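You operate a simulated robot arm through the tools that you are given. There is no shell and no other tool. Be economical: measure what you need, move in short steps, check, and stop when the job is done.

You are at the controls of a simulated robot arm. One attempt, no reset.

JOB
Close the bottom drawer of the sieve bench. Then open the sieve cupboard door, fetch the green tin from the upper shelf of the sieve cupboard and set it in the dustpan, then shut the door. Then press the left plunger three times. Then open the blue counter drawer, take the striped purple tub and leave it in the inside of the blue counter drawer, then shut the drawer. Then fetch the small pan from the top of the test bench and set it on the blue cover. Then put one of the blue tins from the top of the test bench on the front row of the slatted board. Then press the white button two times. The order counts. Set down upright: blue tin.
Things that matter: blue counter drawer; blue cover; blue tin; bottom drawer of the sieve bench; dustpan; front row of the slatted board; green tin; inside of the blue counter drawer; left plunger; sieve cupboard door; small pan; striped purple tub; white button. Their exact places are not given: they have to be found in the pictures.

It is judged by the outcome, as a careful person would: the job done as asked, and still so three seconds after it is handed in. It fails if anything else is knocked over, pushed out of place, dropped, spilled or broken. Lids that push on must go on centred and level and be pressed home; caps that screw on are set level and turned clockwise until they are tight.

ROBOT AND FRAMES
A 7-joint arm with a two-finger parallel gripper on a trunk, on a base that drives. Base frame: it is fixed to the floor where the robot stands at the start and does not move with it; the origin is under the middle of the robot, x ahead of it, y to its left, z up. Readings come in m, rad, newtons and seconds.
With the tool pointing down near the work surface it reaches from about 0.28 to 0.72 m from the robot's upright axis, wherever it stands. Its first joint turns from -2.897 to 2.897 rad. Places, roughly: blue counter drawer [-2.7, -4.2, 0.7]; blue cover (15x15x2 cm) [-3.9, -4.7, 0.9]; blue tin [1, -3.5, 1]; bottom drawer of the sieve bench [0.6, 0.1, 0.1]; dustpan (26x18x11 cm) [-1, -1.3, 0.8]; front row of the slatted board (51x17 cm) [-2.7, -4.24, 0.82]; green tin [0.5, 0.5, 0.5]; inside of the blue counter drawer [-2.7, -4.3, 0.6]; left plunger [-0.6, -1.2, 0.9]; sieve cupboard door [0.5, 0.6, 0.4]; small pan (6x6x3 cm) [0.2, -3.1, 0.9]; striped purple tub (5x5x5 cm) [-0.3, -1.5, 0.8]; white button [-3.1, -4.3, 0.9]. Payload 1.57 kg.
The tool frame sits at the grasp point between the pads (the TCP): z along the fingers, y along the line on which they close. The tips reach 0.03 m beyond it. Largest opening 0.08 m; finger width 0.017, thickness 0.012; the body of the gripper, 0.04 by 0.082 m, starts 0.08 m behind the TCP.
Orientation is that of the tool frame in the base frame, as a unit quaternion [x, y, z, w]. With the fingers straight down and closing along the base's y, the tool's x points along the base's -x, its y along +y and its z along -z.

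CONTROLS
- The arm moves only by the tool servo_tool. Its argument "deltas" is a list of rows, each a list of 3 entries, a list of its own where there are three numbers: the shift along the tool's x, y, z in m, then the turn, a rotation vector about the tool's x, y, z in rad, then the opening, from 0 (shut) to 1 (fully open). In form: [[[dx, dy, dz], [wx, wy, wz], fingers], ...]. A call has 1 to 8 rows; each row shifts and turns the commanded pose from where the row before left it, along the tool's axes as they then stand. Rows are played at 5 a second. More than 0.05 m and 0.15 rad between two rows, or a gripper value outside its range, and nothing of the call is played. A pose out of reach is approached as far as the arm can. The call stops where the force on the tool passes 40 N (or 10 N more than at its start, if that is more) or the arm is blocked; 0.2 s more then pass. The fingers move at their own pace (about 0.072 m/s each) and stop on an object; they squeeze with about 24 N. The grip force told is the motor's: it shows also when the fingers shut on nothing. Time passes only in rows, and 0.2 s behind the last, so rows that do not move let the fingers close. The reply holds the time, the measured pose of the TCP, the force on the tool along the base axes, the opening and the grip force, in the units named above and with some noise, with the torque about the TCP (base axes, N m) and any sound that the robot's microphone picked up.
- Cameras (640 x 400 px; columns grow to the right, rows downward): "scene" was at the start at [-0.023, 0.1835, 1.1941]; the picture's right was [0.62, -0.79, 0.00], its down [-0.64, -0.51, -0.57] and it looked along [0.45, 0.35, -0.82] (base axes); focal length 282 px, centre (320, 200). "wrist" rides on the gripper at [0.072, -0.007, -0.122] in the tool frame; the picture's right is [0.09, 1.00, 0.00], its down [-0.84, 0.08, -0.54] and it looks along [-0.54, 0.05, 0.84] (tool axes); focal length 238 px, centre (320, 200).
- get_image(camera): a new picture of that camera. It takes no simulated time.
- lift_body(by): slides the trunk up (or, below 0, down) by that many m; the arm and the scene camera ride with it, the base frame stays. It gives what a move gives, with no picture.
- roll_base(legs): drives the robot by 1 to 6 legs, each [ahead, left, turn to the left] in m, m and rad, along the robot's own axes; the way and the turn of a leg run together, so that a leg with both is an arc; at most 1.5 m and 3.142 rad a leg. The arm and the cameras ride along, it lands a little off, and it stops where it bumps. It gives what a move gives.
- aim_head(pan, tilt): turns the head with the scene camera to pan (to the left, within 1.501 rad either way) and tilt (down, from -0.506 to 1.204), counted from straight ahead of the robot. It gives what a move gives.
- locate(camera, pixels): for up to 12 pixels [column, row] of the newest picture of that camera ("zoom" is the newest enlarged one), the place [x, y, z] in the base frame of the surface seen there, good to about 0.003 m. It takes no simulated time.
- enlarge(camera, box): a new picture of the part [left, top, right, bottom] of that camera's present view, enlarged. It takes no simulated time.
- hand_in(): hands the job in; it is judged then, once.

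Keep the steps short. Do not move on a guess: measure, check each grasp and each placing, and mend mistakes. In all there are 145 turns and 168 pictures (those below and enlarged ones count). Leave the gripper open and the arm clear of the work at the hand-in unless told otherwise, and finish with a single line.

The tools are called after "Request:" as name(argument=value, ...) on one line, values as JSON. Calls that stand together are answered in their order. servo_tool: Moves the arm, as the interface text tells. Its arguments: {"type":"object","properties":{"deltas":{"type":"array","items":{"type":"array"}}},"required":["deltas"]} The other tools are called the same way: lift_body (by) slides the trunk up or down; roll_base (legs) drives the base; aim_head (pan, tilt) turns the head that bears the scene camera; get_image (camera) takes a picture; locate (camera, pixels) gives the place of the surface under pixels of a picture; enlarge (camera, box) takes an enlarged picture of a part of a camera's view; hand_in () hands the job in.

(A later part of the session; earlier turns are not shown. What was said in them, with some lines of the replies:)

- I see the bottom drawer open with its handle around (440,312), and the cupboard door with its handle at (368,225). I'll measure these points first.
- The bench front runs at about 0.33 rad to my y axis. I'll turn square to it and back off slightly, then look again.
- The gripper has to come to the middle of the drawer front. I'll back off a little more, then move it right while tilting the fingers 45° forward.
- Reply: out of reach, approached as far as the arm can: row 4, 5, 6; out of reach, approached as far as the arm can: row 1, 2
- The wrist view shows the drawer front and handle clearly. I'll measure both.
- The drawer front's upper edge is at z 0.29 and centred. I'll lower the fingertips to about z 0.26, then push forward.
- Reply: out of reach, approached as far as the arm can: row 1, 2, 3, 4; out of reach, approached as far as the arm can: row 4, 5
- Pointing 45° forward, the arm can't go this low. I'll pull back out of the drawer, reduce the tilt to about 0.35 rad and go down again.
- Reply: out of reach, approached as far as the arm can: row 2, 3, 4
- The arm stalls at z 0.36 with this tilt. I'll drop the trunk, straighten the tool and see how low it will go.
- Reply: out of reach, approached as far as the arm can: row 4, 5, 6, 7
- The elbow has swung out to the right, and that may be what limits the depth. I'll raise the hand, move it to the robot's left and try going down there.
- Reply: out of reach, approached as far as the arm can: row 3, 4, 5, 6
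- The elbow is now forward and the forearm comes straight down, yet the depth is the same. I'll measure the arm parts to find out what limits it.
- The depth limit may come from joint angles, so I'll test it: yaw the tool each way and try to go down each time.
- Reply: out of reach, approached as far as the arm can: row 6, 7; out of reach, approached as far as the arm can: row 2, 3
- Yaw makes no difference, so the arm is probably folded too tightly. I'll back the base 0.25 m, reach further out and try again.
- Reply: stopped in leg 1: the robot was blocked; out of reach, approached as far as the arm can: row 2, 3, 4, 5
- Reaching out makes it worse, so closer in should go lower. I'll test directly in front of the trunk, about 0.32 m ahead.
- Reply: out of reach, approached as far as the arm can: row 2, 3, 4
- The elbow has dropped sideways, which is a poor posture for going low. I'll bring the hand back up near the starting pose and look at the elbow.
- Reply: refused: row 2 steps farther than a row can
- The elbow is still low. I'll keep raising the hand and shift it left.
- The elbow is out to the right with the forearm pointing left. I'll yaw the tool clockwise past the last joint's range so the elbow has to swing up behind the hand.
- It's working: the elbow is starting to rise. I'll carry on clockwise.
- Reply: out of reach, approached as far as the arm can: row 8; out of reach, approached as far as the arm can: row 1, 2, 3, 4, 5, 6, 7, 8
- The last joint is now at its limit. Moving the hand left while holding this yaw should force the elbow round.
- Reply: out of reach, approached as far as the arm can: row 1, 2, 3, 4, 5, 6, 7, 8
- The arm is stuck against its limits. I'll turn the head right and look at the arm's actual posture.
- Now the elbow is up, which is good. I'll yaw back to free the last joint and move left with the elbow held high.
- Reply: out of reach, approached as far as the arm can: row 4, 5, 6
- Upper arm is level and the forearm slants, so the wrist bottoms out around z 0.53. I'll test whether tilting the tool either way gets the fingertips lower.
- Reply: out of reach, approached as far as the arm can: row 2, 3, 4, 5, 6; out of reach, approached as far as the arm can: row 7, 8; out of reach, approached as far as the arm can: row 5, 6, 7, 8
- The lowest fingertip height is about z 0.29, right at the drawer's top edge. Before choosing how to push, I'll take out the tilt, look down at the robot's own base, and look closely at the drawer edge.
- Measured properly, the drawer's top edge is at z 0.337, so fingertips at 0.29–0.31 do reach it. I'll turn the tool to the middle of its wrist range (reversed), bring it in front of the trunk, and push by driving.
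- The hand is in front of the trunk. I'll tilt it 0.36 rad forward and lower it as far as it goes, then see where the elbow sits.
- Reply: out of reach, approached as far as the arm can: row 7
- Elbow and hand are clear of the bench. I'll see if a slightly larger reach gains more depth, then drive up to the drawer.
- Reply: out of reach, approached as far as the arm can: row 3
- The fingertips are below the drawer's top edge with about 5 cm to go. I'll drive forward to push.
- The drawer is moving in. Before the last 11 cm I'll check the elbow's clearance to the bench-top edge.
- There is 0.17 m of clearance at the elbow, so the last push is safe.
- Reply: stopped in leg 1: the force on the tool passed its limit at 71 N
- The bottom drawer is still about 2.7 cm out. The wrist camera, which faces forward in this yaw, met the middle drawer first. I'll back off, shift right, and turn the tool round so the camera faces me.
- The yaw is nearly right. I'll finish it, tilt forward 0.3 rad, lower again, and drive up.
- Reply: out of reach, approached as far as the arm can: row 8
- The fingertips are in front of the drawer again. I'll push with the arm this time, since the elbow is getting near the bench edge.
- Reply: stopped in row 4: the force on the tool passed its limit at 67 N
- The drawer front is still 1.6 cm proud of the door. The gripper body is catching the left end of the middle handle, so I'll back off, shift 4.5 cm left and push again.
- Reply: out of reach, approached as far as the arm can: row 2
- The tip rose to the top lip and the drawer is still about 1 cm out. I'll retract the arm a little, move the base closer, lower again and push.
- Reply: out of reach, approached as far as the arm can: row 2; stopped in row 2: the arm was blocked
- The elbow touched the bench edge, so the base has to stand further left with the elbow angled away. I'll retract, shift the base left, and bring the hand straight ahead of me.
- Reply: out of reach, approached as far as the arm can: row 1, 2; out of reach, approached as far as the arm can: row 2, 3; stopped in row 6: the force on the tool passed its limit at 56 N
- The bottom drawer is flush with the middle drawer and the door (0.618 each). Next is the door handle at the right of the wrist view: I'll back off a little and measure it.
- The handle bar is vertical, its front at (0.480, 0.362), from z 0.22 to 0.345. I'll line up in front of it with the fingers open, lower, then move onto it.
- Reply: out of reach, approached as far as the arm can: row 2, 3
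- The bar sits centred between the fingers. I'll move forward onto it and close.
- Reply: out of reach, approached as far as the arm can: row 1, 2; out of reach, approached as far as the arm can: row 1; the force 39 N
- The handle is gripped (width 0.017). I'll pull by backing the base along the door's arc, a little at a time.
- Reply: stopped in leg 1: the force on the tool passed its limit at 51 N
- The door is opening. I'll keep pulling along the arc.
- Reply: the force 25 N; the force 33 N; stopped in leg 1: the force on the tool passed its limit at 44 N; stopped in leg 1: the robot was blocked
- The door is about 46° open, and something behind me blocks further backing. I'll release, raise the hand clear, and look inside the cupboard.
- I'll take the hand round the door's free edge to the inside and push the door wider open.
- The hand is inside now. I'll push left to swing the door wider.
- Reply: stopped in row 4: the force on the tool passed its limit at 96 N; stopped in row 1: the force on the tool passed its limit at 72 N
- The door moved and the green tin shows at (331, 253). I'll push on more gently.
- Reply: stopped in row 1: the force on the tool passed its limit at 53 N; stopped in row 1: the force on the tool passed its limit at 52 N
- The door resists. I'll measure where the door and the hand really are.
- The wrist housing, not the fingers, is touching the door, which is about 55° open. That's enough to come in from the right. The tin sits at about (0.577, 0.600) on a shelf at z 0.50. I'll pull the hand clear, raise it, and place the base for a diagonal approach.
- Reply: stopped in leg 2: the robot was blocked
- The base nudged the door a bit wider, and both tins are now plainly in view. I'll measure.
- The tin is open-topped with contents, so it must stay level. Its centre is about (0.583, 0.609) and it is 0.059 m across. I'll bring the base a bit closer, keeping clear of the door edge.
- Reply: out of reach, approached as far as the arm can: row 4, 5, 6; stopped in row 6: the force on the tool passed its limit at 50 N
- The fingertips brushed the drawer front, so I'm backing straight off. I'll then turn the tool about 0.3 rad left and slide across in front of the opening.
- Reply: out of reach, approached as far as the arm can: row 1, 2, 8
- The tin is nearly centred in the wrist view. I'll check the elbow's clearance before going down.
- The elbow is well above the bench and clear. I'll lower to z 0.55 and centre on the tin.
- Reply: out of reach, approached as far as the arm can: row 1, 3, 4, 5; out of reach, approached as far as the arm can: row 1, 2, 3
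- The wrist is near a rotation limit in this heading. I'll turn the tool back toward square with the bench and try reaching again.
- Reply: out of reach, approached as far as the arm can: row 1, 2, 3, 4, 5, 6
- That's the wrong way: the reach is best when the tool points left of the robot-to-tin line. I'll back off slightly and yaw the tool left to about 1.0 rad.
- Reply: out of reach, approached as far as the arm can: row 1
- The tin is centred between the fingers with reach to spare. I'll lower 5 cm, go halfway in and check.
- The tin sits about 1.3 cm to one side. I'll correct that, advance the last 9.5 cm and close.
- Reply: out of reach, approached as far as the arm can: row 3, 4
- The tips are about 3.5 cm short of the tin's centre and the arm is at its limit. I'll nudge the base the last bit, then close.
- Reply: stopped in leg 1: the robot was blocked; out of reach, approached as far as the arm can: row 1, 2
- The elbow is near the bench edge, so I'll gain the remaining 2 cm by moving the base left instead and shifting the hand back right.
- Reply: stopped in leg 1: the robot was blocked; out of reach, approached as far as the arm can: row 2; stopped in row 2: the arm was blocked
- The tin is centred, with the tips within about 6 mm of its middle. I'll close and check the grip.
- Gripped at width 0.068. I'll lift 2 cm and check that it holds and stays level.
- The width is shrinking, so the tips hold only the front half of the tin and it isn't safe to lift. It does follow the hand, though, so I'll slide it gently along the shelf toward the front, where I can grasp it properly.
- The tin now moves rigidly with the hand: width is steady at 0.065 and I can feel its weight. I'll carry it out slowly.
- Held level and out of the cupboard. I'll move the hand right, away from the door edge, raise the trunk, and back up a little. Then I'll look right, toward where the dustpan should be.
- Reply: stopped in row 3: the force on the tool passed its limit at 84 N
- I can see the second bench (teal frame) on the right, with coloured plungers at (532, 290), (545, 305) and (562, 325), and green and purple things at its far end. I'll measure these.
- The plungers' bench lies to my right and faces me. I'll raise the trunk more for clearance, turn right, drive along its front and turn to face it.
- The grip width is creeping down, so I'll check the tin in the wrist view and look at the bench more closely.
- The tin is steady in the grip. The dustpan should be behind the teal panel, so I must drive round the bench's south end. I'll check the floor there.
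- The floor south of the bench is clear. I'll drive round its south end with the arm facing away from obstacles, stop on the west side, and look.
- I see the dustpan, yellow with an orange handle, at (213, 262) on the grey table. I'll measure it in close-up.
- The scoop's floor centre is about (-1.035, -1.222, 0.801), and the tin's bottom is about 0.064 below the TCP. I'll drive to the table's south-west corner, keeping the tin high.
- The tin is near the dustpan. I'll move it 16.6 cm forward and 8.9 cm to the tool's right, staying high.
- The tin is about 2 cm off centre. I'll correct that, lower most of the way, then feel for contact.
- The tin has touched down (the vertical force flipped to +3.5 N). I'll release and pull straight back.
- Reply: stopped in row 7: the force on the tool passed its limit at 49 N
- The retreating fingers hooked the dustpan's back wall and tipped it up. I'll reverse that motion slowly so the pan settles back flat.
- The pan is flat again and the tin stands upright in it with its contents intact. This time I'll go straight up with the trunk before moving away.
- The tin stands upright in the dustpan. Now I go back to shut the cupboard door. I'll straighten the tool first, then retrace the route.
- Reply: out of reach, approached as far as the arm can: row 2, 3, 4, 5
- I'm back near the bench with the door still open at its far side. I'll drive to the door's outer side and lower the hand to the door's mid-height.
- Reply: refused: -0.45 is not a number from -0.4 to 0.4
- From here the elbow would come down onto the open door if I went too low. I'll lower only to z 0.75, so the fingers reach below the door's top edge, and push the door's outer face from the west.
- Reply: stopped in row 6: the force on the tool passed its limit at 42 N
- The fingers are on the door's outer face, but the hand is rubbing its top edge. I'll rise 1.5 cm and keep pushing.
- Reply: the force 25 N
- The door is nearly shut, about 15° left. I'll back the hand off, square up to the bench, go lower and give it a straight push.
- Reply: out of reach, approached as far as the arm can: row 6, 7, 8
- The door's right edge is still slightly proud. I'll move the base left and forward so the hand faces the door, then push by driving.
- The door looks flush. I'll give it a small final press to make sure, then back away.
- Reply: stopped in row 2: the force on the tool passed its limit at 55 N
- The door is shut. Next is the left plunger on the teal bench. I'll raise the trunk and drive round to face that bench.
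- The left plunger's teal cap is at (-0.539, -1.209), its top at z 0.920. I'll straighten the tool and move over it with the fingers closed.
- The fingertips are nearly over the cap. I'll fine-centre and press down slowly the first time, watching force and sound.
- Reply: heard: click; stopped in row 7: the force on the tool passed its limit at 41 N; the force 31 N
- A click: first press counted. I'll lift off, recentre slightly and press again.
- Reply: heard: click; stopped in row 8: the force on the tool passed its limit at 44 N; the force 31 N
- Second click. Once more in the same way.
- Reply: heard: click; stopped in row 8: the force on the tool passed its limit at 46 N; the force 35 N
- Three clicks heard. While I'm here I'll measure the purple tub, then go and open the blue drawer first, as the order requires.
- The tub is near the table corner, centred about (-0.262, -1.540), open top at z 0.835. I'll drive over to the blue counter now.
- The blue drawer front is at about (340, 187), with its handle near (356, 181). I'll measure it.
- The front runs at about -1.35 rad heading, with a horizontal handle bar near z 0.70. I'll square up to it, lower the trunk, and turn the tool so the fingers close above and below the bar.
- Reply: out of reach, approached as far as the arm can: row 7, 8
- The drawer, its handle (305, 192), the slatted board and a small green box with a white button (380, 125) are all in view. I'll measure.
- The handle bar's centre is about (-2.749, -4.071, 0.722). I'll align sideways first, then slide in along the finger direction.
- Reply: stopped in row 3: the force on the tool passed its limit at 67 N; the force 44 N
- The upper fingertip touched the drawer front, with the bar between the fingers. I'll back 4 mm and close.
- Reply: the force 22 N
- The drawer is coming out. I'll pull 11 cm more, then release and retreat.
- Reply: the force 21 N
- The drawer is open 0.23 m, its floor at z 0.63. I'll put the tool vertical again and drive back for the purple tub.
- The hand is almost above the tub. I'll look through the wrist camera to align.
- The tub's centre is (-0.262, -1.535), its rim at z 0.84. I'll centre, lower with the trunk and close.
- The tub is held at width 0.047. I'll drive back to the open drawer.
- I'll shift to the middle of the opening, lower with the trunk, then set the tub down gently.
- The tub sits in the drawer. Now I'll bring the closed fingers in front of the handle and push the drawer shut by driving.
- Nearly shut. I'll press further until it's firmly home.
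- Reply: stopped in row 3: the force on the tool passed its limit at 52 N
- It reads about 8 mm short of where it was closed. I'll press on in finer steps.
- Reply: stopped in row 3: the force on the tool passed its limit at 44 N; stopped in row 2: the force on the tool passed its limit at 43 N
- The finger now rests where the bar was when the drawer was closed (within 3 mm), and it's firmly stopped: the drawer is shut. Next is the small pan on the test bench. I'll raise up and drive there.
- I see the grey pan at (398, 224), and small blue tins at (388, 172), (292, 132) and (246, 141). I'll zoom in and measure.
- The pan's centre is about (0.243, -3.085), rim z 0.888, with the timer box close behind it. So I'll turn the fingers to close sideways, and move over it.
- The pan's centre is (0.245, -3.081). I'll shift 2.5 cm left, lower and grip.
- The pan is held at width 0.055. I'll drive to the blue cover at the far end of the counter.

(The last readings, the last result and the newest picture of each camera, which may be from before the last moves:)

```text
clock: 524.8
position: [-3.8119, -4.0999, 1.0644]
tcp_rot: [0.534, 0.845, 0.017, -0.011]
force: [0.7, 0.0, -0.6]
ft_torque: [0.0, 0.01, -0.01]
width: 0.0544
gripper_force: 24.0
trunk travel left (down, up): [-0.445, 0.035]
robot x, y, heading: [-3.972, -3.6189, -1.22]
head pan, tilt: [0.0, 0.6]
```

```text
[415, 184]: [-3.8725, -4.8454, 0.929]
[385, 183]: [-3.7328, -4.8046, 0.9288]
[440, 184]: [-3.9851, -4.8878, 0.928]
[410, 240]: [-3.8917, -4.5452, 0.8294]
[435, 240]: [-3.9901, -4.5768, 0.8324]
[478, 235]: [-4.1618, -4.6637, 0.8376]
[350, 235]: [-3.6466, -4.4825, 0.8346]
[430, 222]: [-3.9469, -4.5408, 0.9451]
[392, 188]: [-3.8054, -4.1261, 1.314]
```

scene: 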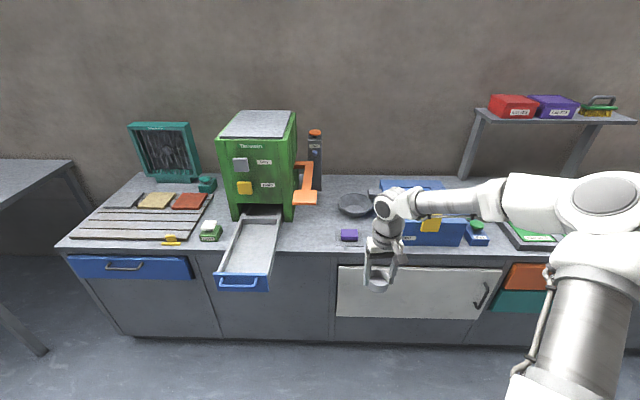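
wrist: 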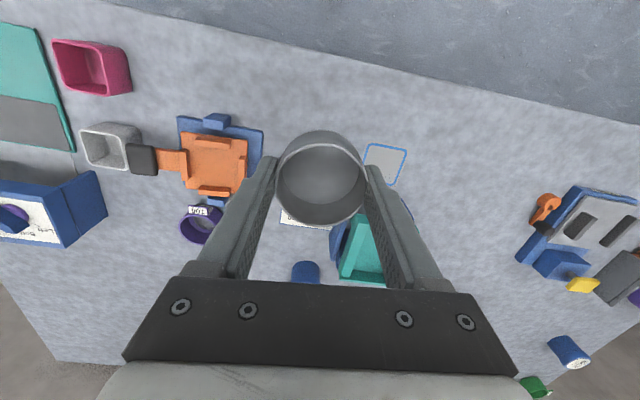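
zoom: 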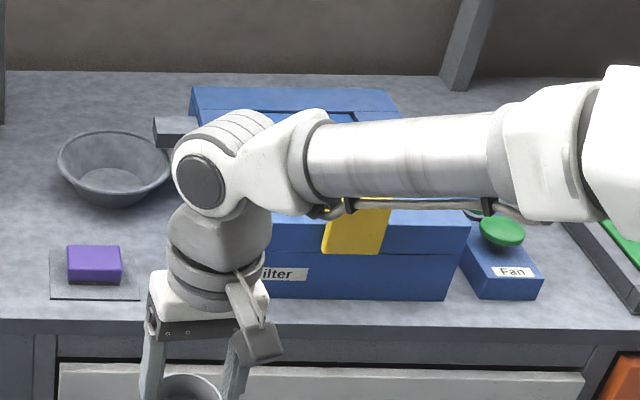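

My arm hides the top of the blue "Filter" box. I'll sidestep right so the box comes clear to the left of the arm.

Request:
roll_base(legs=[[0, -0.45, 0]])

Request:
aim_head(pan=0.4, tilt=0.65)

Request:
enlarge(camera="scene", box=[220, 130, 420, 270])

```text
clock: 528.7
position: [-4.2393, -4.2536, 1.0638]
tcp_rot: [0.536, 0.844, 0.016, -0.011]
force: [0.4, 0.1, -0.3]
ft_torque: [0.01, 0.01, -0.01]
width: 0.054
gripper_force: 23.7
trunk travel left (down, up): [-0.445, 0.035]
robot x, y, heading: [-4.3968, -3.7757, -1.225]
head pan, tilt: [0.0, 0.6]
```

```text
clock: 529.5
position: [-4.2383, -4.2547, 1.0628]
tcp_rot: [0.536, 0.844, 0.016, -0.011]
force: [-0.5, -0.5, -0.4]
ft_torque: [-0.01, -0.01, 0.03]
width: 0.0544
gripper_force: 23.9
trunk travel left (down, up): [-0.445, 0.035]
robot x, y, heading: [-4.395, -3.7721, -1.229]
head pan, tilt: [0.4, 0.649]
```

```text
2.86 times, centred on (320, 200) of scene
```

zoom: 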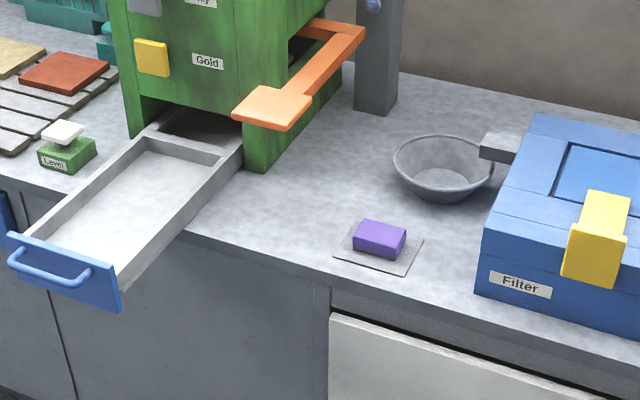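

Request:
enlarge(camera="scene", box=[360, 150, 500, 260])

Request:
locate(camera="scene", pixels=[[405, 172], [420, 195], [440, 185], [415, 182], [435, 200], [400, 195], [460, 200], [450, 178], [412, 210]])

```text
3.64 times, centred on (430, 205) of scene
```

zoom: 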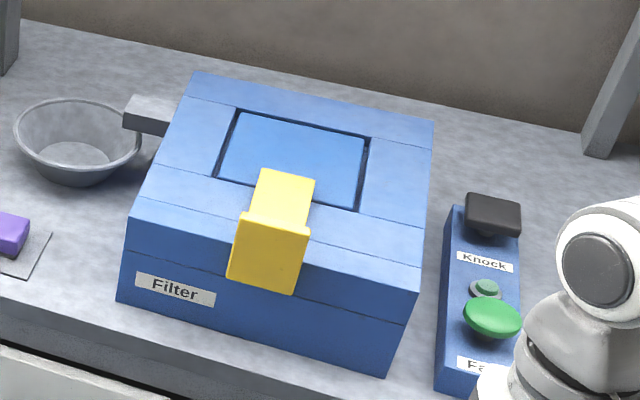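

```text
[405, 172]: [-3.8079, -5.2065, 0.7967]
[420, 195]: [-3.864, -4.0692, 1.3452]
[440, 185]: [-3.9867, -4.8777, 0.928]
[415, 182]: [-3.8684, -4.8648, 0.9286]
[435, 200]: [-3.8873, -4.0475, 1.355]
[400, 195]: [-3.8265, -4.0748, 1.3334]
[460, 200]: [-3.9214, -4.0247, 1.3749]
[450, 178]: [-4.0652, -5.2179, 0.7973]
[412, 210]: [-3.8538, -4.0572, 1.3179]
```

The blue cover is the inset lid on the Filter box. I'll measure it in this close-up.

Request:
locate(camera="zoom", pixels=[[295, 155], [245, 120], [355, 140], [345, 200], [230, 170], [330, 170], [250, 150], [290, 190], [270, 230]])

```text
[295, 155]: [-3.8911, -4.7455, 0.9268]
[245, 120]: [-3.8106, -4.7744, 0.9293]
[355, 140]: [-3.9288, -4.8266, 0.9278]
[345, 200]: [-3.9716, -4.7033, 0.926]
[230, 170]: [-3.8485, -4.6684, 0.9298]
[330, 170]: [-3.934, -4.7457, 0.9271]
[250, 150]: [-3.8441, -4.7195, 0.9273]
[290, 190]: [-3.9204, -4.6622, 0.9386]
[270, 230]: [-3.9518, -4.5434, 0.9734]
```

The cover's centre is (-3.890, -4.745), its top at z 0.927. I'll drive in so the pan comes over it.

Request:
roll_base(legs=[[0.44, 0.16, 0]])

Request:
servo_tool(deltas=[[[-0.045, 0, 0], [0, 0, 0], 0.4], [[-0.045, 0, 0], [0, 0, 0], 0.4]])

Request:
get_image(camera="wrist")

```text
clock: 533.0
position: [-3.9425, -4.6166, 1.0644]
tcp_rot: [0.537, 0.843, 0.016, -0.012]
force: [-0.1, -0.2, -1.0]
ft_torque: [0.01, 0.0, 0.01]
width: 0.0539
gripper_force: 23.9
trunk travel left (down, up): [-0.445, 0.035]
robot x, y, heading: [-4.098, -4.1358, -1.231]
head pan, tilt: [0.4, 0.649]
```

```text
clock: 533.5
position: [-3.9034, -4.6995, 1.0604]
tcp_rot: [0.538, 0.843, 0.017, -0.011]
force: [0.6, 0.5, -0.3]
ft_torque: [0.01, -0.03, -0.01]
width: 0.0545
gripper_force: 24.2
trunk travel left (down, up): [-0.445, 0.035]
robot x, y, heading: [-4.0958, -4.1367, -1.231]
head pan, tilt: [0.4, 0.649]
```

```text
26 pictures are left
```

wrist: 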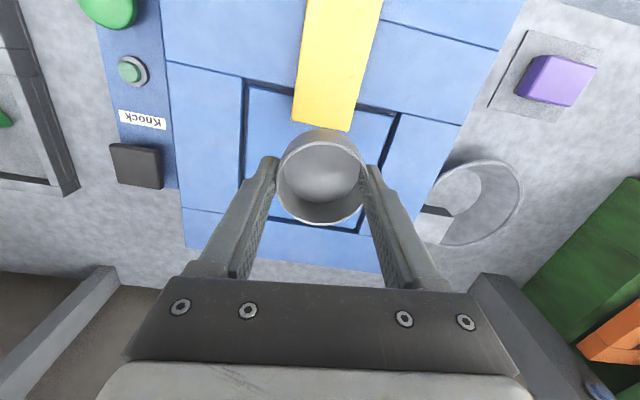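

Request:
servo_tool(deltas=[[[-0.026, -0.004, 0], [0, 0, 0], 0.4], [[-0.026, -0.004, 0], [0, 0, 0], 0.4]])

Request:
lift_body(by=-0.085)

Request:
servo_tool(deltas=[[[0, 0, 0.005], [0, 0, 0], 0.4], [[0, 0, 0.003], [0, 0, 0], 0.4], [[0, 0, 0.002], [0, 0, 0], 0.4]])

Request:
get_image(camera="wrist")

```text
clock: 534.1
position: [-3.8883, -4.7491, 1.059]
tcp_rot: [0.538, 0.843, 0.016, -0.011]
force: [-0.1, 0.0, -1.1]
ft_torque: [0.0, -0.02, 0.02]
width: 0.0541
gripper_force: 24.2
trunk travel left (down, up): [-0.445, 0.035]
robot x, y, heading: [-4.0968, -4.1368, -1.231]
head pan, tilt: [0.4, 0.649]
```

```text
clock: 535.4
position: [-3.8904, -4.7493, 0.9751]
tcp_rot: [0.538, 0.843, 0.016, -0.011]
force: [0.0, 0.2, -0.9]
ft_torque: [-0.01, 0.0, 0.01]
width: 0.0542
gripper_force: 24.3
trunk travel left (down, up): [-0.36, 0.12]
robot x, y, heading: [-4.0983, -4.1392, -1.227]
head pan, tilt: [0.4, 0.649]
```

```text
clock: 536.2
position: [-3.8888, -4.7475, 0.9644]
tcp_rot: [0.538, 0.843, 0.016, -0.012]
force: [-0.7, 0.0, -0.8]
ft_torque: [-0.01, -0.02, -0.02]
width: 0.0541
gripper_force: 23.4
trunk travel left (down, up): [-0.36, 0.12]
robot x, y, heading: [-4.0975, -4.137, -1.229]
head pan, tilt: [0.4, 0.649]
```

```text
25 pictures are left
```

wrist: 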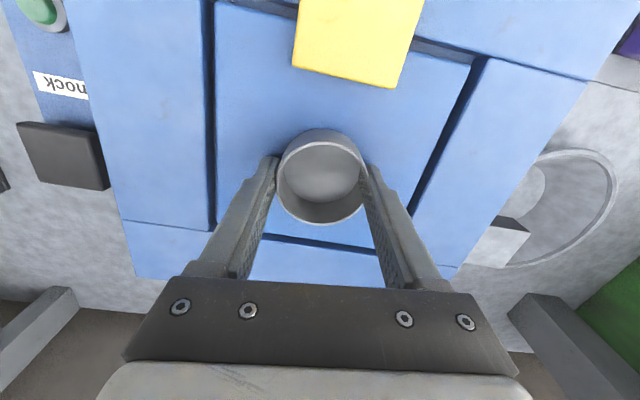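

The pan is over the cover. I'll ease down to contact, release, and go straight up.

Request:
servo_tool(deltas=[[[0, 0, 0.002], [0, 0, 0], 0.4], [[0, 0, 0.002], [0, 0, 0], 0.4], [[0, 0, 0], [0, 0, 0], 0.75], [[0, 0, 0], [0, 0, 0], 0.9], [[0, 0, -0.02], [0, 0, 0], 0.9], [[0, 0, -0.04], [0, 0, 0], 0.9]])

Request:
lift_body(by=0.1)

Request:
get_image(camera="wrist")

```text
clock: 537.6
position: [-3.8877, -4.7494, 1.0196]
tcp_rot: [0.538, 0.843, 0.017, -0.012]
force: [0.5, 0.6, -0.6]
ft_torque: [0.02, 0.01, -0.02]
width: 0.072
gripper_force: 0.1
trunk travel left (down, up): [-0.36, 0.12]
robot x, y, heading: [-4.0993, -4.1364, -1.231]
head pan, tilt: [0.4, 0.649]
```

```text
clock: 538.9
position: [-3.8882, -4.7496, 1.1203]
tcp_rot: [0.538, 0.842, 0.017, -0.011]
force: [0.6, -0.1, -0.4]
ft_torque: [-0.02, -0.01, 0.01]
width: 0.0721
gripper_force: 0.0
trunk travel left (down, up): [-0.46, 0.02]
robot x, y, heading: [-4.0987, -4.134, -1.232]
head pan, tilt: [0.4, 0.649]
```

```text
24 pictures are left
```

wrist: 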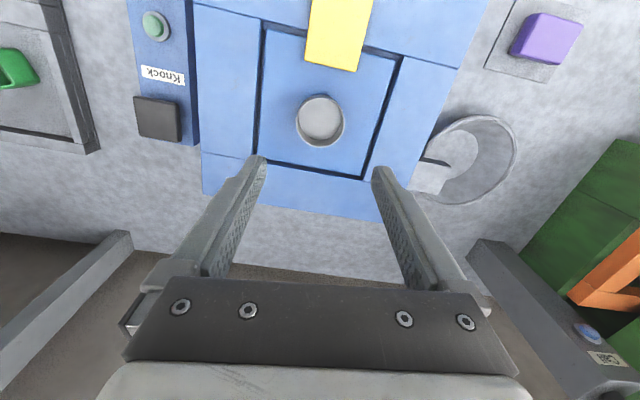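

The pan stands on the blue cover. Now for a blue tin: I'll turn the fingers to close fore-and-aft and drive back to the test bench.

Request:
servo_tool(deltas=[[[0, 0, -0.02], [0, 0, 0], 1], [[0.04, 0, 0], [0, 0, 0], 1]])

Request:
roll_base(legs=[[-0.471, 0.27, 0], [-0.184, 1.284, 0], [0.024, 1.422, 0], [0.149, 1.326, 0], [0.455, 0.179, 0]])

Request:
servo_tool(deltas=[[[0, 0, 0], [0, 0, -0.145], 1], [[0, 0, 0], [0, 0, -0.145], 1], [[0, 0, 0], [0, 0, -0.145], 1], [[0, 0, 0], [0, 0, -0.145], 1], [[0, 0, 0], [0, 0, -0.145], 1], [[0, 0, 0], [0, 0, -0.145], 1], [[0, 0, 0], [0, 0, -0.145], 1], [[0, 0, 0], [0, 0, -0.145], 1]])

Request:
servo_tool(deltas=[[[0, 0, 0], [0, 0, -0.145], 1], [[0, 0, 0], [0, 0, -0.145], 1], [[0, 0, 0], [0, 0, -0.05], 1]])

Request:
get_image(camera="wrist")

Request:
aim_head(pan=0.2, tilt=0.85)

Request:
get_image(camera="scene")

```text
clock: 539.5
position: [-3.9062, -4.712, 1.1415]
tcp_rot: [0.538, 0.843, 0.016, -0.011]
force: [0.3, -1.1, -0.7]
ft_torque: [0.01, 0.0, 0.0]
width: 0.0799
gripper_force: 0.1
trunk travel left (down, up): [-0.46, 0.02]
robot x, y, heading: [-4.0924, -4.137, -1.231]
head pan, tilt: [0.4, 0.649]
```

```text
clock: 575.8
position: [0.3149, -3.2529, 1.1418]
tcp_rot: [0.547, 0.837, 0.016, -0.01]
force: [-0.5, -0.1, -0.6]
ft_torque: [0.02, 0.01, -0.01]
width: 0.0801
gripper_force: 0.1
trunk travel left (down, up): [-0.46, 0.02]
robot x, y, heading: [0.1331, -2.6721, -1.25]
head pan, tilt: [0.4, 0.649]
```

```text
clock: 577.6
position: [0.3135, -3.252, 1.1421]
tcp_rot: [-0.001, 1.0, 0.021, -0.001]
force: [0.8, -0.4, 0.1]
ft_torque: [0.0, 0.0, -0.05]
width: 0.0799
gripper_force: 0.1
trunk travel left (down, up): [-0.46, 0.02]
robot x, y, heading: [0.135, -2.6722, -1.246]
head pan, tilt: [0.4, 0.649]
```

```text
clock: 578.4
position: [0.3136, -3.2518, 1.1406]
tcp_rot: [-0.171, 0.985, 0.019, 0.002]
force: [-0.3, -0.3, -0.3]
ft_torque: [0.03, 0.0, -0.01]
width: 0.08
gripper_force: 0.1
trunk travel left (down, up): [-0.46, 0.02]
robot x, y, heading: [0.1354, -2.6719, -1.254]
head pan, tilt: [0.4, 0.649]
```

```text
23 pictures are left
```

wrist: 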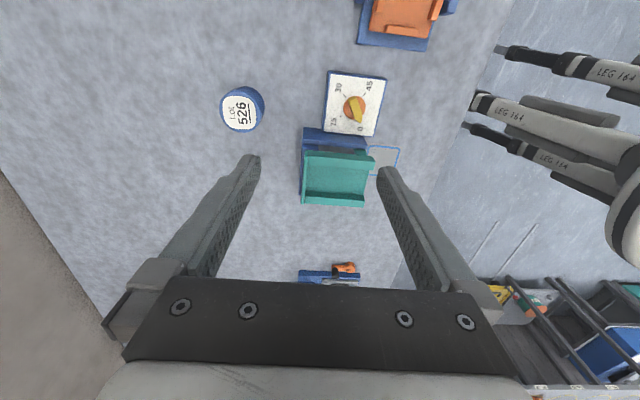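

```text
clock: 579.1
position: [0.3136, -3.2531, 1.14]
tcp_rot: [-0.17, 0.985, 0.02, 0.003]
force: [-0.6, 0.5, 0.2]
ft_torque: [-0.02, -0.02, 0.0]
width: 0.08
gripper_force: 0.0
trunk travel left (down, up): [-0.46, 0.02]
robot x, y, heading: [0.1333, -2.6742, -1.255]
head pan, tilt: [0.201, 0.85]
```

```text
22 pictures are left
```

scene: 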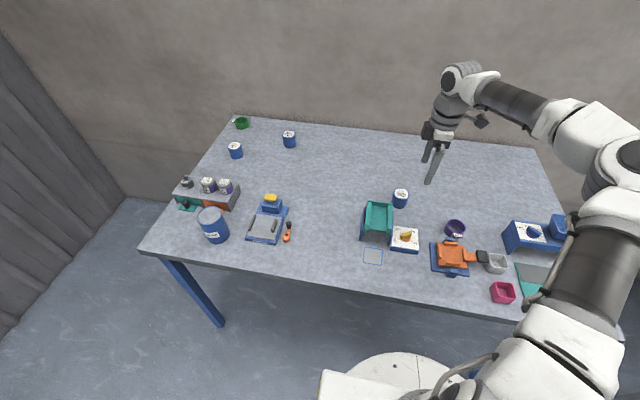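

Request:
locate(camera="wrist", pixels=[[242, 108], [222, 112], [262, 108], [240, 90], [240, 128], [250, 93]])

```text
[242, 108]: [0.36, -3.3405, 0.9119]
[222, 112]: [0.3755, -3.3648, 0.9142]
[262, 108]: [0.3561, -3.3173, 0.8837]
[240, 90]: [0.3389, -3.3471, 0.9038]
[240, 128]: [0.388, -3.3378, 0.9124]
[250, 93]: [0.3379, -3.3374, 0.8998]
```

The tin's top centre is (0.362, -3.343), z 0.913. I'll bring the base 8 cm closer, centre over it and descend.

Request:
roll_base(legs=[[0.08, 0, 0]])

Request:
servo_tool(deltas=[[[-0.0173, -0.021, 0], [0, 0, 0], 0.85], [[0, 0, 0], [0, 0, 0], 0.85]])

Request:
lift_body(by=-0.19)

Request:
get_image(camera="wrist")

Request:
locate(camera="wrist", pixels=[[320, 150], [300, 150], [335, 150], [318, 135], [318, 165]])

```text
clock: 580.3
position: [0.3403, -3.3268, 1.1406]
tcp_rot: [-0.171, 0.985, 0.02, 0.002]
force: [0.3, -0.3, 0.5]
ft_torque: [0.01, -0.01, 0.01]
width: 0.08
gripper_force: 0.0
trunk travel left (down, up): [-0.46, 0.02]
robot x, y, heading: [0.1611, -2.746, -1.252]
head pan, tilt: [0.201, 0.85]
```

```text
clock: 580.9
position: [0.3634, -3.3416, 1.1395]
tcp_rot: [-0.17, 0.985, 0.02, 0.002]
force: [0.3, 0.5, -0.3]
ft_torque: [0.0, 0.02, -0.01]
width: 0.068
gripper_force: 0.2
trunk travel left (down, up): [-0.46, 0.02]
robot x, y, heading: [0.1662, -2.7474, -1.249]
head pan, tilt: [0.201, 0.85]
```

```text
clock: 583.0
position: [0.363, -3.3412, 0.9493]
tcp_rot: [-0.171, 0.985, 0.02, 0.003]
force: [-0.5, -0.1, -0.6]
ft_torque: [-0.01, 0.0, -0.02]
width: 0.0678
gripper_force: 0.0
trunk travel left (down, up): [-0.27, 0.21]
robot x, y, heading: [0.1619, -2.748, -1.249]
head pan, tilt: [0.201, 0.85]
```

```text
21 pictures are left
```

wrist: 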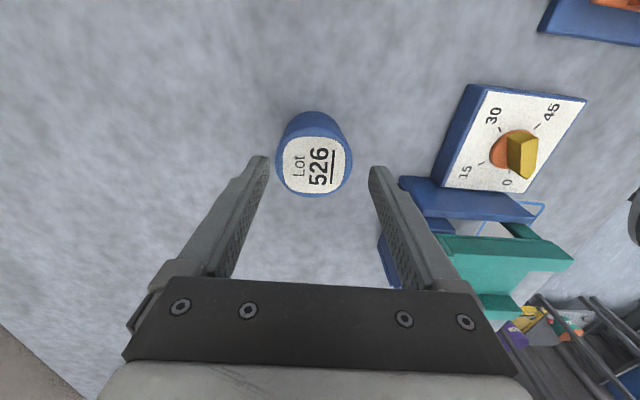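

```text
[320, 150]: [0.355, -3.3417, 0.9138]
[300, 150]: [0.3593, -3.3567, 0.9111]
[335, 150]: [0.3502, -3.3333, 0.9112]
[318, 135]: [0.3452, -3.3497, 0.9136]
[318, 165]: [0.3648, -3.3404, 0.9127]
```

The tin is centred. I'll lower, grip and lift.

Request:
servo_tool(deltas=[[[0, 0, 0.025], [0, 0, 0], 0.85], [[0, 0, 0.025], [0, 0, 0], 0.85], [[0, 0, 0.004], [0, 0, 0], 0.85], [[0, 0, 0], [0, 0, 0], 0.5], [[0, 0, 0], [0, 0, 0], 0.35], [[0, 0, 0], [0, 0, 0], 0.35]])

Request:
lift_body(by=0.2)

Request:
get_image(camera="wrist")

```text
clock: 584.4
position: [0.3635, -3.3393, 0.8948]
tcp_rot: [-0.17, 0.985, 0.019, 0.002]
force: [0.2, -0.6, 1.3]
ft_torque: [-0.11, -0.05, 0.02]
width: 0.0571
gripper_force: 24.1
trunk travel left (down, up): [-0.27, 0.21]
robot x, y, heading: [0.1607, -2.7446, -1.256]
head pan, tilt: [0.201, 0.85]
```

```text
clock: 586.6
position: [0.3643, -3.338, 1.0939]
tcp_rot: [-0.17, 0.985, 0.02, 0.003]
force: [-0.2, 1.9, -1.8]
ft_torque: [0.0, 0.01, 0.0]
width: 0.057
gripper_force: 23.8
trunk travel left (down, up): [-0.47, 0.01]
robot x, y, heading: [0.1627, -2.7478, -1.25]
head pan, tilt: [0.201, 0.85]
```

```text
20 pictures are left
```

wrist: 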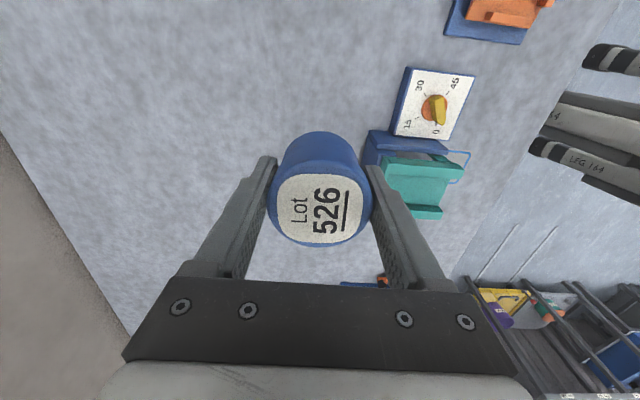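

The tin is held at width 0.057. I'll drive to the slatted board.

Request:
roll_base(legs=[[-0.587, -0.188, 0], [-0.077, -1.344, 0], [-0.03, -1.36, 0], [0.503, -0.262, 0]])

Request:
aim_head(pan=0.0, tilt=0.8)

Request:
get_image(camera="scene")

Request:
get_image(camera="wrist")

```text
clock: 614.1
position: [-2.7401, -4.0943, 1.0944]
tcp_rot: [-0.151, 0.988, 0.02, 0.004]
force: [0.1, -0.2, -1.9]
ft_torque: [0.0, 0.03, 0.0]
width: 0.057
gripper_force: 24.2
trunk travel left (down, up): [-0.47, 0.01]
robot x, y, heading: [-2.9175, -3.4938, -1.288]
head pan, tilt: [0.201, 0.85]
```

```text
clock: 614.8
position: [-2.7399, -4.0946, 1.0934]
tcp_rot: [-0.151, 0.988, 0.02, 0.003]
force: [0.8, -0.1, -1.0]
ft_torque: [0.01, -0.03, 0.0]
width: 0.0571
gripper_force: 24.3
trunk travel left (down, up): [-0.47, 0.01]
robot x, y, heading: [-2.9211, -3.4951, -1.288]
head pan, tilt: [0.0, 0.799]
```

```text
19 pictures are left
```

scene: 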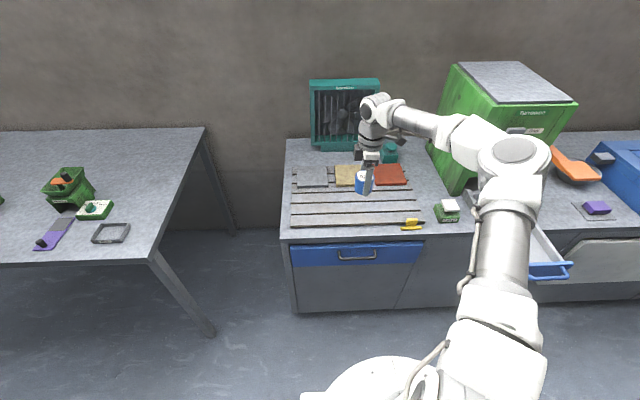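

```text
18 pictures are left
5 turns are left
```

wrist: 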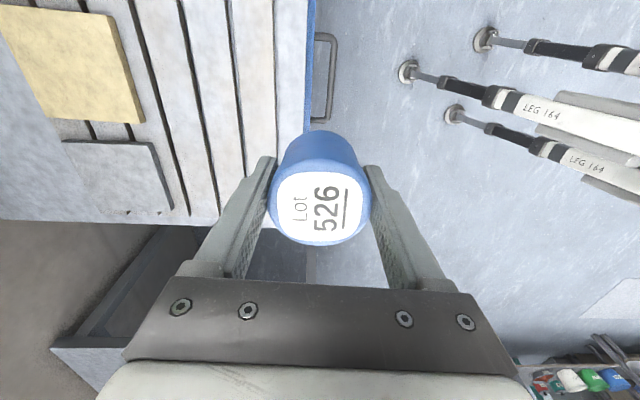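

Five turns left, so I must be efficient. I'll drive 14 cm forward to bring the tin over the front row, lower it, release, rise, and look.

Request:
roll_base(legs=[[0.14, 0, 0]])

Request:
lift_body(by=-0.23)

Request:
servo_tool(deltas=[[[0, 0, 0.003], [0, 0, 0], 0.35], [[0, 0, 0.002], [0, 0, 0], 0.35], [[0, 0, 0.002], [0, 0, 0], 0.35], [[0, 0, 0.001], [0, 0, 0], 0.35], [[0, 0, 0], [0, 0, 0], 0.35]])

Request:
servo_tool(deltas=[[[0, 0, 0], [0, 0, 0], 0.7], [[0, 0, 0], [0, 0, 0], 0.95], [[0, 0, -0.015], [0, 0, 0], 0.95], [[0, 0, -0.04], [0, 0, 0], 0.95], [[0, 0, -0.04], [0, 0, 0], 0.95]])

Request:
lift_body(by=0.1)

Request:
get_image(camera="scene")

Request:
get_image(camera="wrist")

Request:
enlarge(camera="scene", box=[270, 130, 510, 270])

```text
clock: 616.4
position: [-2.6997, -4.2268, 1.0943]
tcp_rot: [-0.151, 0.988, 0.02, 0.002]
force: [-0.3, -0.2, -1.4]
ft_torque: [0.0, 0.0, 0.01]
width: 0.057
gripper_force: 24.0
trunk travel left (down, up): [-0.47, 0.01]
robot x, y, heading: [-2.8813, -3.6284, -1.288]
head pan, tilt: [0.0, 0.799]
```

```text
clock: 618.8
position: [-2.701, -4.2269, 0.8648]
tcp_rot: [-0.152, 0.988, 0.02, 0.003]
force: [0.3, -0.2, -1.9]
ft_torque: [0.0, 0.0, 0.03]
width: 0.0569
gripper_force: 23.7
trunk travel left (down, up): [-0.24, 0.24]
robot x, y, heading: [-2.8802, -3.6252, -1.291]
head pan, tilt: [0.0, 0.799]
```

```text
clock: 620.0
position: [-2.7014, -4.2268, 0.8554]
tcp_rot: [-0.152, 0.988, 0.02, 0.003]
force: [-0.2, 0.4, -2.4]
ft_torque: [-0.01, 0.04, 0.01]
width: 0.0571
gripper_force: 24.4
trunk travel left (down, up): [-0.24, 0.24]
robot x, y, heading: [-2.8775, -3.6291, -1.29]
head pan, tilt: [0.0, 0.799]
```

```text
clock: 621.2
position: [-2.7006, -4.2312, 0.9539]
tcp_rot: [-0.152, 0.988, 0.02, 0.003]
force: [0.3, 0.3, -0.2]
ft_torque: [0.01, 0.0, 0.0]
width: 0.0759
gripper_force: 0.1
trunk travel left (down, up): [-0.24, 0.24]
robot x, y, heading: [-2.8811, -3.6266, -1.288]
head pan, tilt: [0.0, 0.799]
```

```text
clock: 622.5
position: [-2.7004, -4.2305, 1.0528]
tcp_rot: [-0.151, 0.988, 0.02, 0.003]
force: [0.2, 0.4, 0.3]
ft_torque: [0.01, 0.01, -0.01]
width: 0.0759
gripper_force: 0.0
trunk travel left (down, up): [-0.34, 0.14]
robot x, y, heading: [-2.8851, -3.6287, -1.295]
head pan, tilt: [0.0, 0.799]
```

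```text
17 pictures are left
```

scene: 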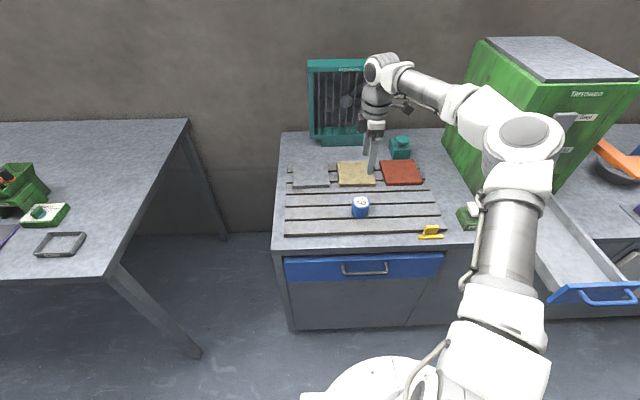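

```text
16 pictures are left
```

wrist: 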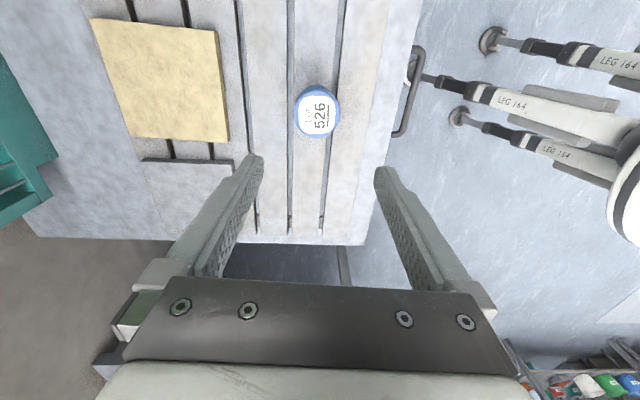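

```text
2.67 times, centred on (390, 200) of scene
4 turns are left
```

zoom: 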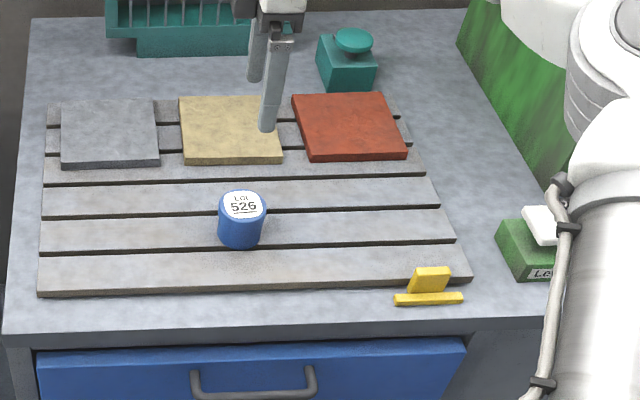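

The tin stands upright on the front row. Next is the white button at about (-3.052, -4.284, 0.870). I'll shift the base right so the hand is just in front of it, and sample its surface in the wrist view.

Request:
roll_base(legs=[[-0.0675, -0.345, 0]])

Request:
get_image(camera="wrist")

Request:
locate(camera="wrist", pixels=[[285, 98], [300, 98], [315, 98], [330, 98], [285, 111], [300, 111], [315, 111], [330, 111], [285, 124], [300, 124], [315, 124], [330, 124]])

Request:
aim_head(pan=-0.1, tilt=0.7)

Request:
get_image(camera="scene")

```text
clock: 625.6
position: [-3.0521, -4.2601, 1.0531]
tcp_rot: [-0.15, 0.988, 0.02, 0.004]
force: [-0.5, 0.4, -0.2]
ft_torque: [0.01, 0.01, -0.05]
width: 0.0755
gripper_force: 0.0
trunk travel left (down, up): [-0.34, 0.14]
robot x, y, heading: [-3.2286, -3.6577, -1.291]
head pan, tilt: [0.0, 0.799]
```

```text
14 pictures are left
```

wrist: 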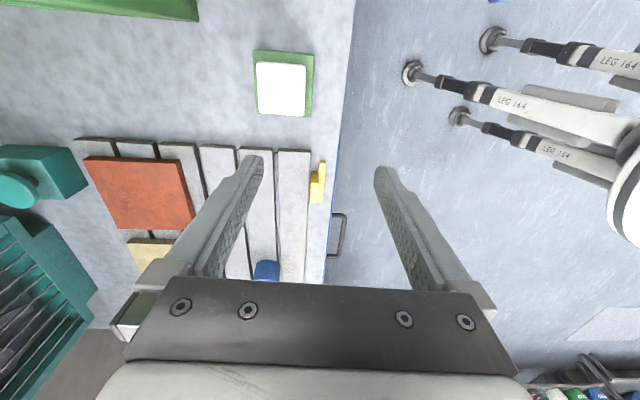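

```text
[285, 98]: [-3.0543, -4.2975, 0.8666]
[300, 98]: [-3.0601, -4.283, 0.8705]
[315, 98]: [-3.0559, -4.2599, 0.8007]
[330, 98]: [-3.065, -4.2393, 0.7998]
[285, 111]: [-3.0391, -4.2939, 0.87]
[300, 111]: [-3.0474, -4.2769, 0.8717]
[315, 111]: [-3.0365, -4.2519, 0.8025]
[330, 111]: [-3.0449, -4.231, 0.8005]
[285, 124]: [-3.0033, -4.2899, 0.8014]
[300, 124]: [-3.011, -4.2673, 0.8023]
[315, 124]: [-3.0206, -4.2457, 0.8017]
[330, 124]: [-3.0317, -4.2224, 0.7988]
```

```text
clock: 626.3
position: [-3.05, -4.2597, 1.0527]
tcp_rot: [-0.151, 0.988, 0.02, 0.002]
force: [-0.3, -0.8, -0.5]
ft_torque: [0.0, 0.02, 0.01]
width: 0.076
gripper_force: 0.0
trunk travel left (down, up): [-0.34, 0.14]
robot x, y, heading: [-3.2292, -3.6537, -1.293]
head pan, tilt: [-0.099, 0.7]
```

```text
13 pictures are left
3 turns are left
```

scene: 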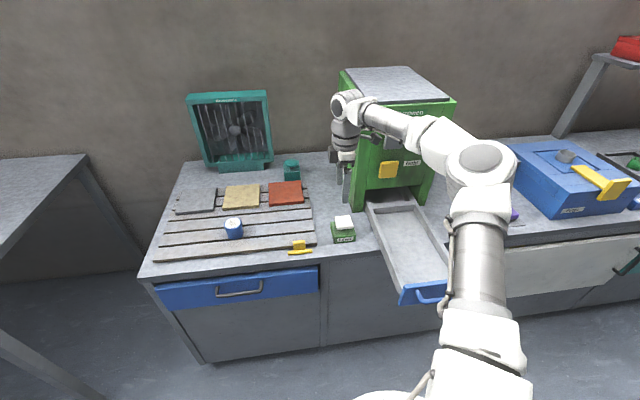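

The white cap's centre works out at (-3.064, -4.303), top z 0.870. I'll close the fingers, centre over it, lower, press twice with a full release between, then rise.

Request:
servo_tool(deltas=[[[0.0125, -0.018, 0], [0, 0, 0], 0], [[0.0125, -0.018, 0], [0, 0, 0], 0], [[0, 0, 0], [0, 0, 0], 0]])

Request:
lift_body(by=-0.12)

Request:
servo_tool(deltas=[[[0, 0, 0.018], [0, 0, 0], 0], [[0, 0, 0.01], [0, 0, 0], 0], [[0, 0, 0.006], [0, 0, 0], 0], [[0, 0, 0.005], [0, 0, 0], 0], [[0, 0, 0.005], [0, 0, 0], 0], [[0, 0, 0.005], [0, 0, 0], 0], [[0, 0, 0.004], [0, 0, 0], 0]])

Request:
servo_tool(deltas=[[[0, 0, -0.03], [0, 0, 0], 0], [[0, 0, 0], [0, 0, 0], 0], [[0, 0, 0.012], [0, 0, 0], 0], [[0, 0, 0.01], [0, 0, 0], 0], [[0, 0, 0.006], [0, 0, 0], 0], [[0, 0, 0.005], [0, 0, 0], 0], [[0, 0, 0.005], [0, 0, 0], 0], [[0, 0, 0.004], [0, 0, 0], 0]])

Request:
servo_tool(deltas=[[[0, 0, -0.03], [0, 0, 0], 0], [[0, 0, -0.045], [0, 0, 0], 0], [[0, 0, -0.045], [0, 0, 0], 0]])

Request:
get_image(camera="wrist")

```text
clock: 627.1
position: [-3.0626, -4.3019, 1.0512]
tcp_rot: [-0.151, 0.988, 0.019, 0.003]
force: [0.4, 0.7, 0.5]
ft_torque: [-0.01, 0.02, 0.02]
width: 0.0
gripper_force: 20.5
trunk travel left (down, up): [-0.34, 0.14]
robot x, y, heading: [-3.2311, -3.655, -1.29]
head pan, tilt: [-0.099, 0.7]
```

```text
clock: 628.6
position: [-3.0615, -4.3022, 0.9296]
tcp_rot: [-0.151, 0.988, 0.019, 0.004]
force: [0.6, 0.4, 0.2]
ft_torque: [0.0, 0.01, -0.02]
width: 0.0
gripper_force: 20.9
trunk travel left (down, up): [-0.22, 0.26]
robot x, y, heading: [-3.2284, -3.6535, -1.295]
head pan, tilt: [-0.099, 0.7]
```

```text
clock: 630.2
position: [-3.0636, -4.3004, 0.8819]
tcp_rot: [-0.15, 0.989, 0.017, 0.004]
force: [-2.6, -2.3, 26.9]
ft_torque: [-0.22, 0.14, 0.17]
width: 0.0
gripper_force: 21.4
trunk travel left (down, up): [-0.22, 0.26]
robot x, y, heading: [-3.2288, -3.6569, -1.291]
head pan, tilt: [-0.099, 0.7]
heard: click
```

```text
clock: 631.7
position: [-3.0624, -4.2997, 0.883]
tcp_rot: [-0.15, 0.989, 0.013, 0.004]
force: [-2.9, 7.4, 18.5]
ft_torque: [0.11, 0.15, -0.03]
width: 0.0
gripper_force: 21.3
trunk travel left (down, up): [-0.22, 0.26]
robot x, y, heading: [-3.2297, -3.6573, -1.291]
head pan, tilt: [-0.099, 0.7]
heard: click
stopped in row 7: the force on the tool passed its limit at 44 N (the readings are from after the stop); the commanded pose is now the measured one
```

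```text
clock: 632.5
position: [-3.0628, -4.3036, 0.9999]
tcp_rot: [-0.15, 0.989, 0.014, 0.004]
force: [-0.4, 0.5, -0.2]
ft_torque: [0.01, -0.04, 0.0]
width: 0.0001
gripper_force: 21.2
trunk travel left (down, up): [-0.22, 0.26]
robot x, y, heading: [-3.2348, -3.6578, -1.295]
head pan, tilt: [-0.099, 0.7]
```

```text
12 pictures are left
2 turns are left
```

wrist: 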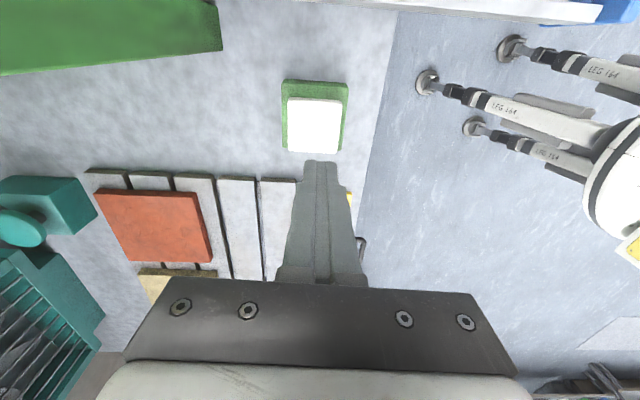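

Two clicks, one per press. I'll open the gripper, rise and back away from the counter, then take a last look.

Request:
lift_body(by=0.15)

Request:
servo_tool(deltas=[[[0, 0.03, 0], [0, 0, 0], 0.5], [[0, 0.04, 0], [0, 0, 0], 1], [[0, 0.04, 0], [0, 0, 0], 1], [[0, 0, 0], [0, 0, 0], 1]])

Request:
roll_base(legs=[[-0.3, 0, 0]])

Request:
get_image(camera="scene")

```text
clock: 634.3
position: [-3.0634, -4.304, 1.1487]
tcp_rot: [-0.151, 0.988, 0.014, 0.003]
force: [0.4, 0.2, 0.3]
ft_torque: [-0.01, -0.02, 0.0]
width: 0.0001
gripper_force: 21.5
trunk travel left (down, up): [-0.37, 0.11]
robot x, y, heading: [-3.2277, -3.6547, -1.294]
head pan, tilt: [-0.099, 0.7]
```

```text
clock: 635.3
position: [-3.0954, -4.1992, 1.1511]
tcp_rot: [-0.15, 0.989, 0.014, 0.004]
force: [-0.8, 0.7, 0.6]
ft_torque: [-0.03, 0.0, 0.0]
width: 0.08
gripper_force: 0.0
trunk travel left (down, up): [-0.37, 0.11]
robot x, y, heading: [-3.2298, -3.6603, -1.293]
head pan, tilt: [-0.099, 0.7]
```

```text
clock: 637.8
position: [-3.176, -3.9085, 1.1519]
tcp_rot: [-0.152, 0.988, 0.015, 0.004]
force: [1.1, 0.6, -0.2]
ft_torque: [0.01, -0.01, -0.01]
width: 0.0801
gripper_force: 0.0
trunk travel left (down, up): [-0.37, 0.11]
robot x, y, heading: [-3.3094, -3.3681, -1.29]
head pan, tilt: [-0.099, 0.7]
```

```text
11 pictures are left
1 turns are left
```

scene: 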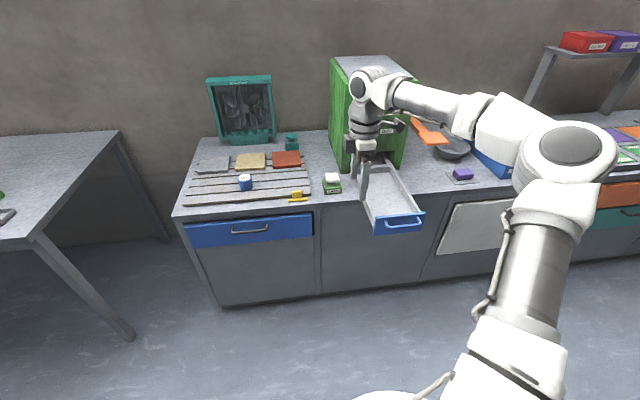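

The drawer is shut, the tin stands upright on the front row, the gripper is open and the arm is clear, so I'm handing the job in.

Request:
hand_in()

```text
The job is handed in.
```

I did every step in the order asked and handed the job in. One mishap: the gripper briefly tipped the dustpan after I set the green tin down, but I settled it flat again with the tin upright and its contents in place.
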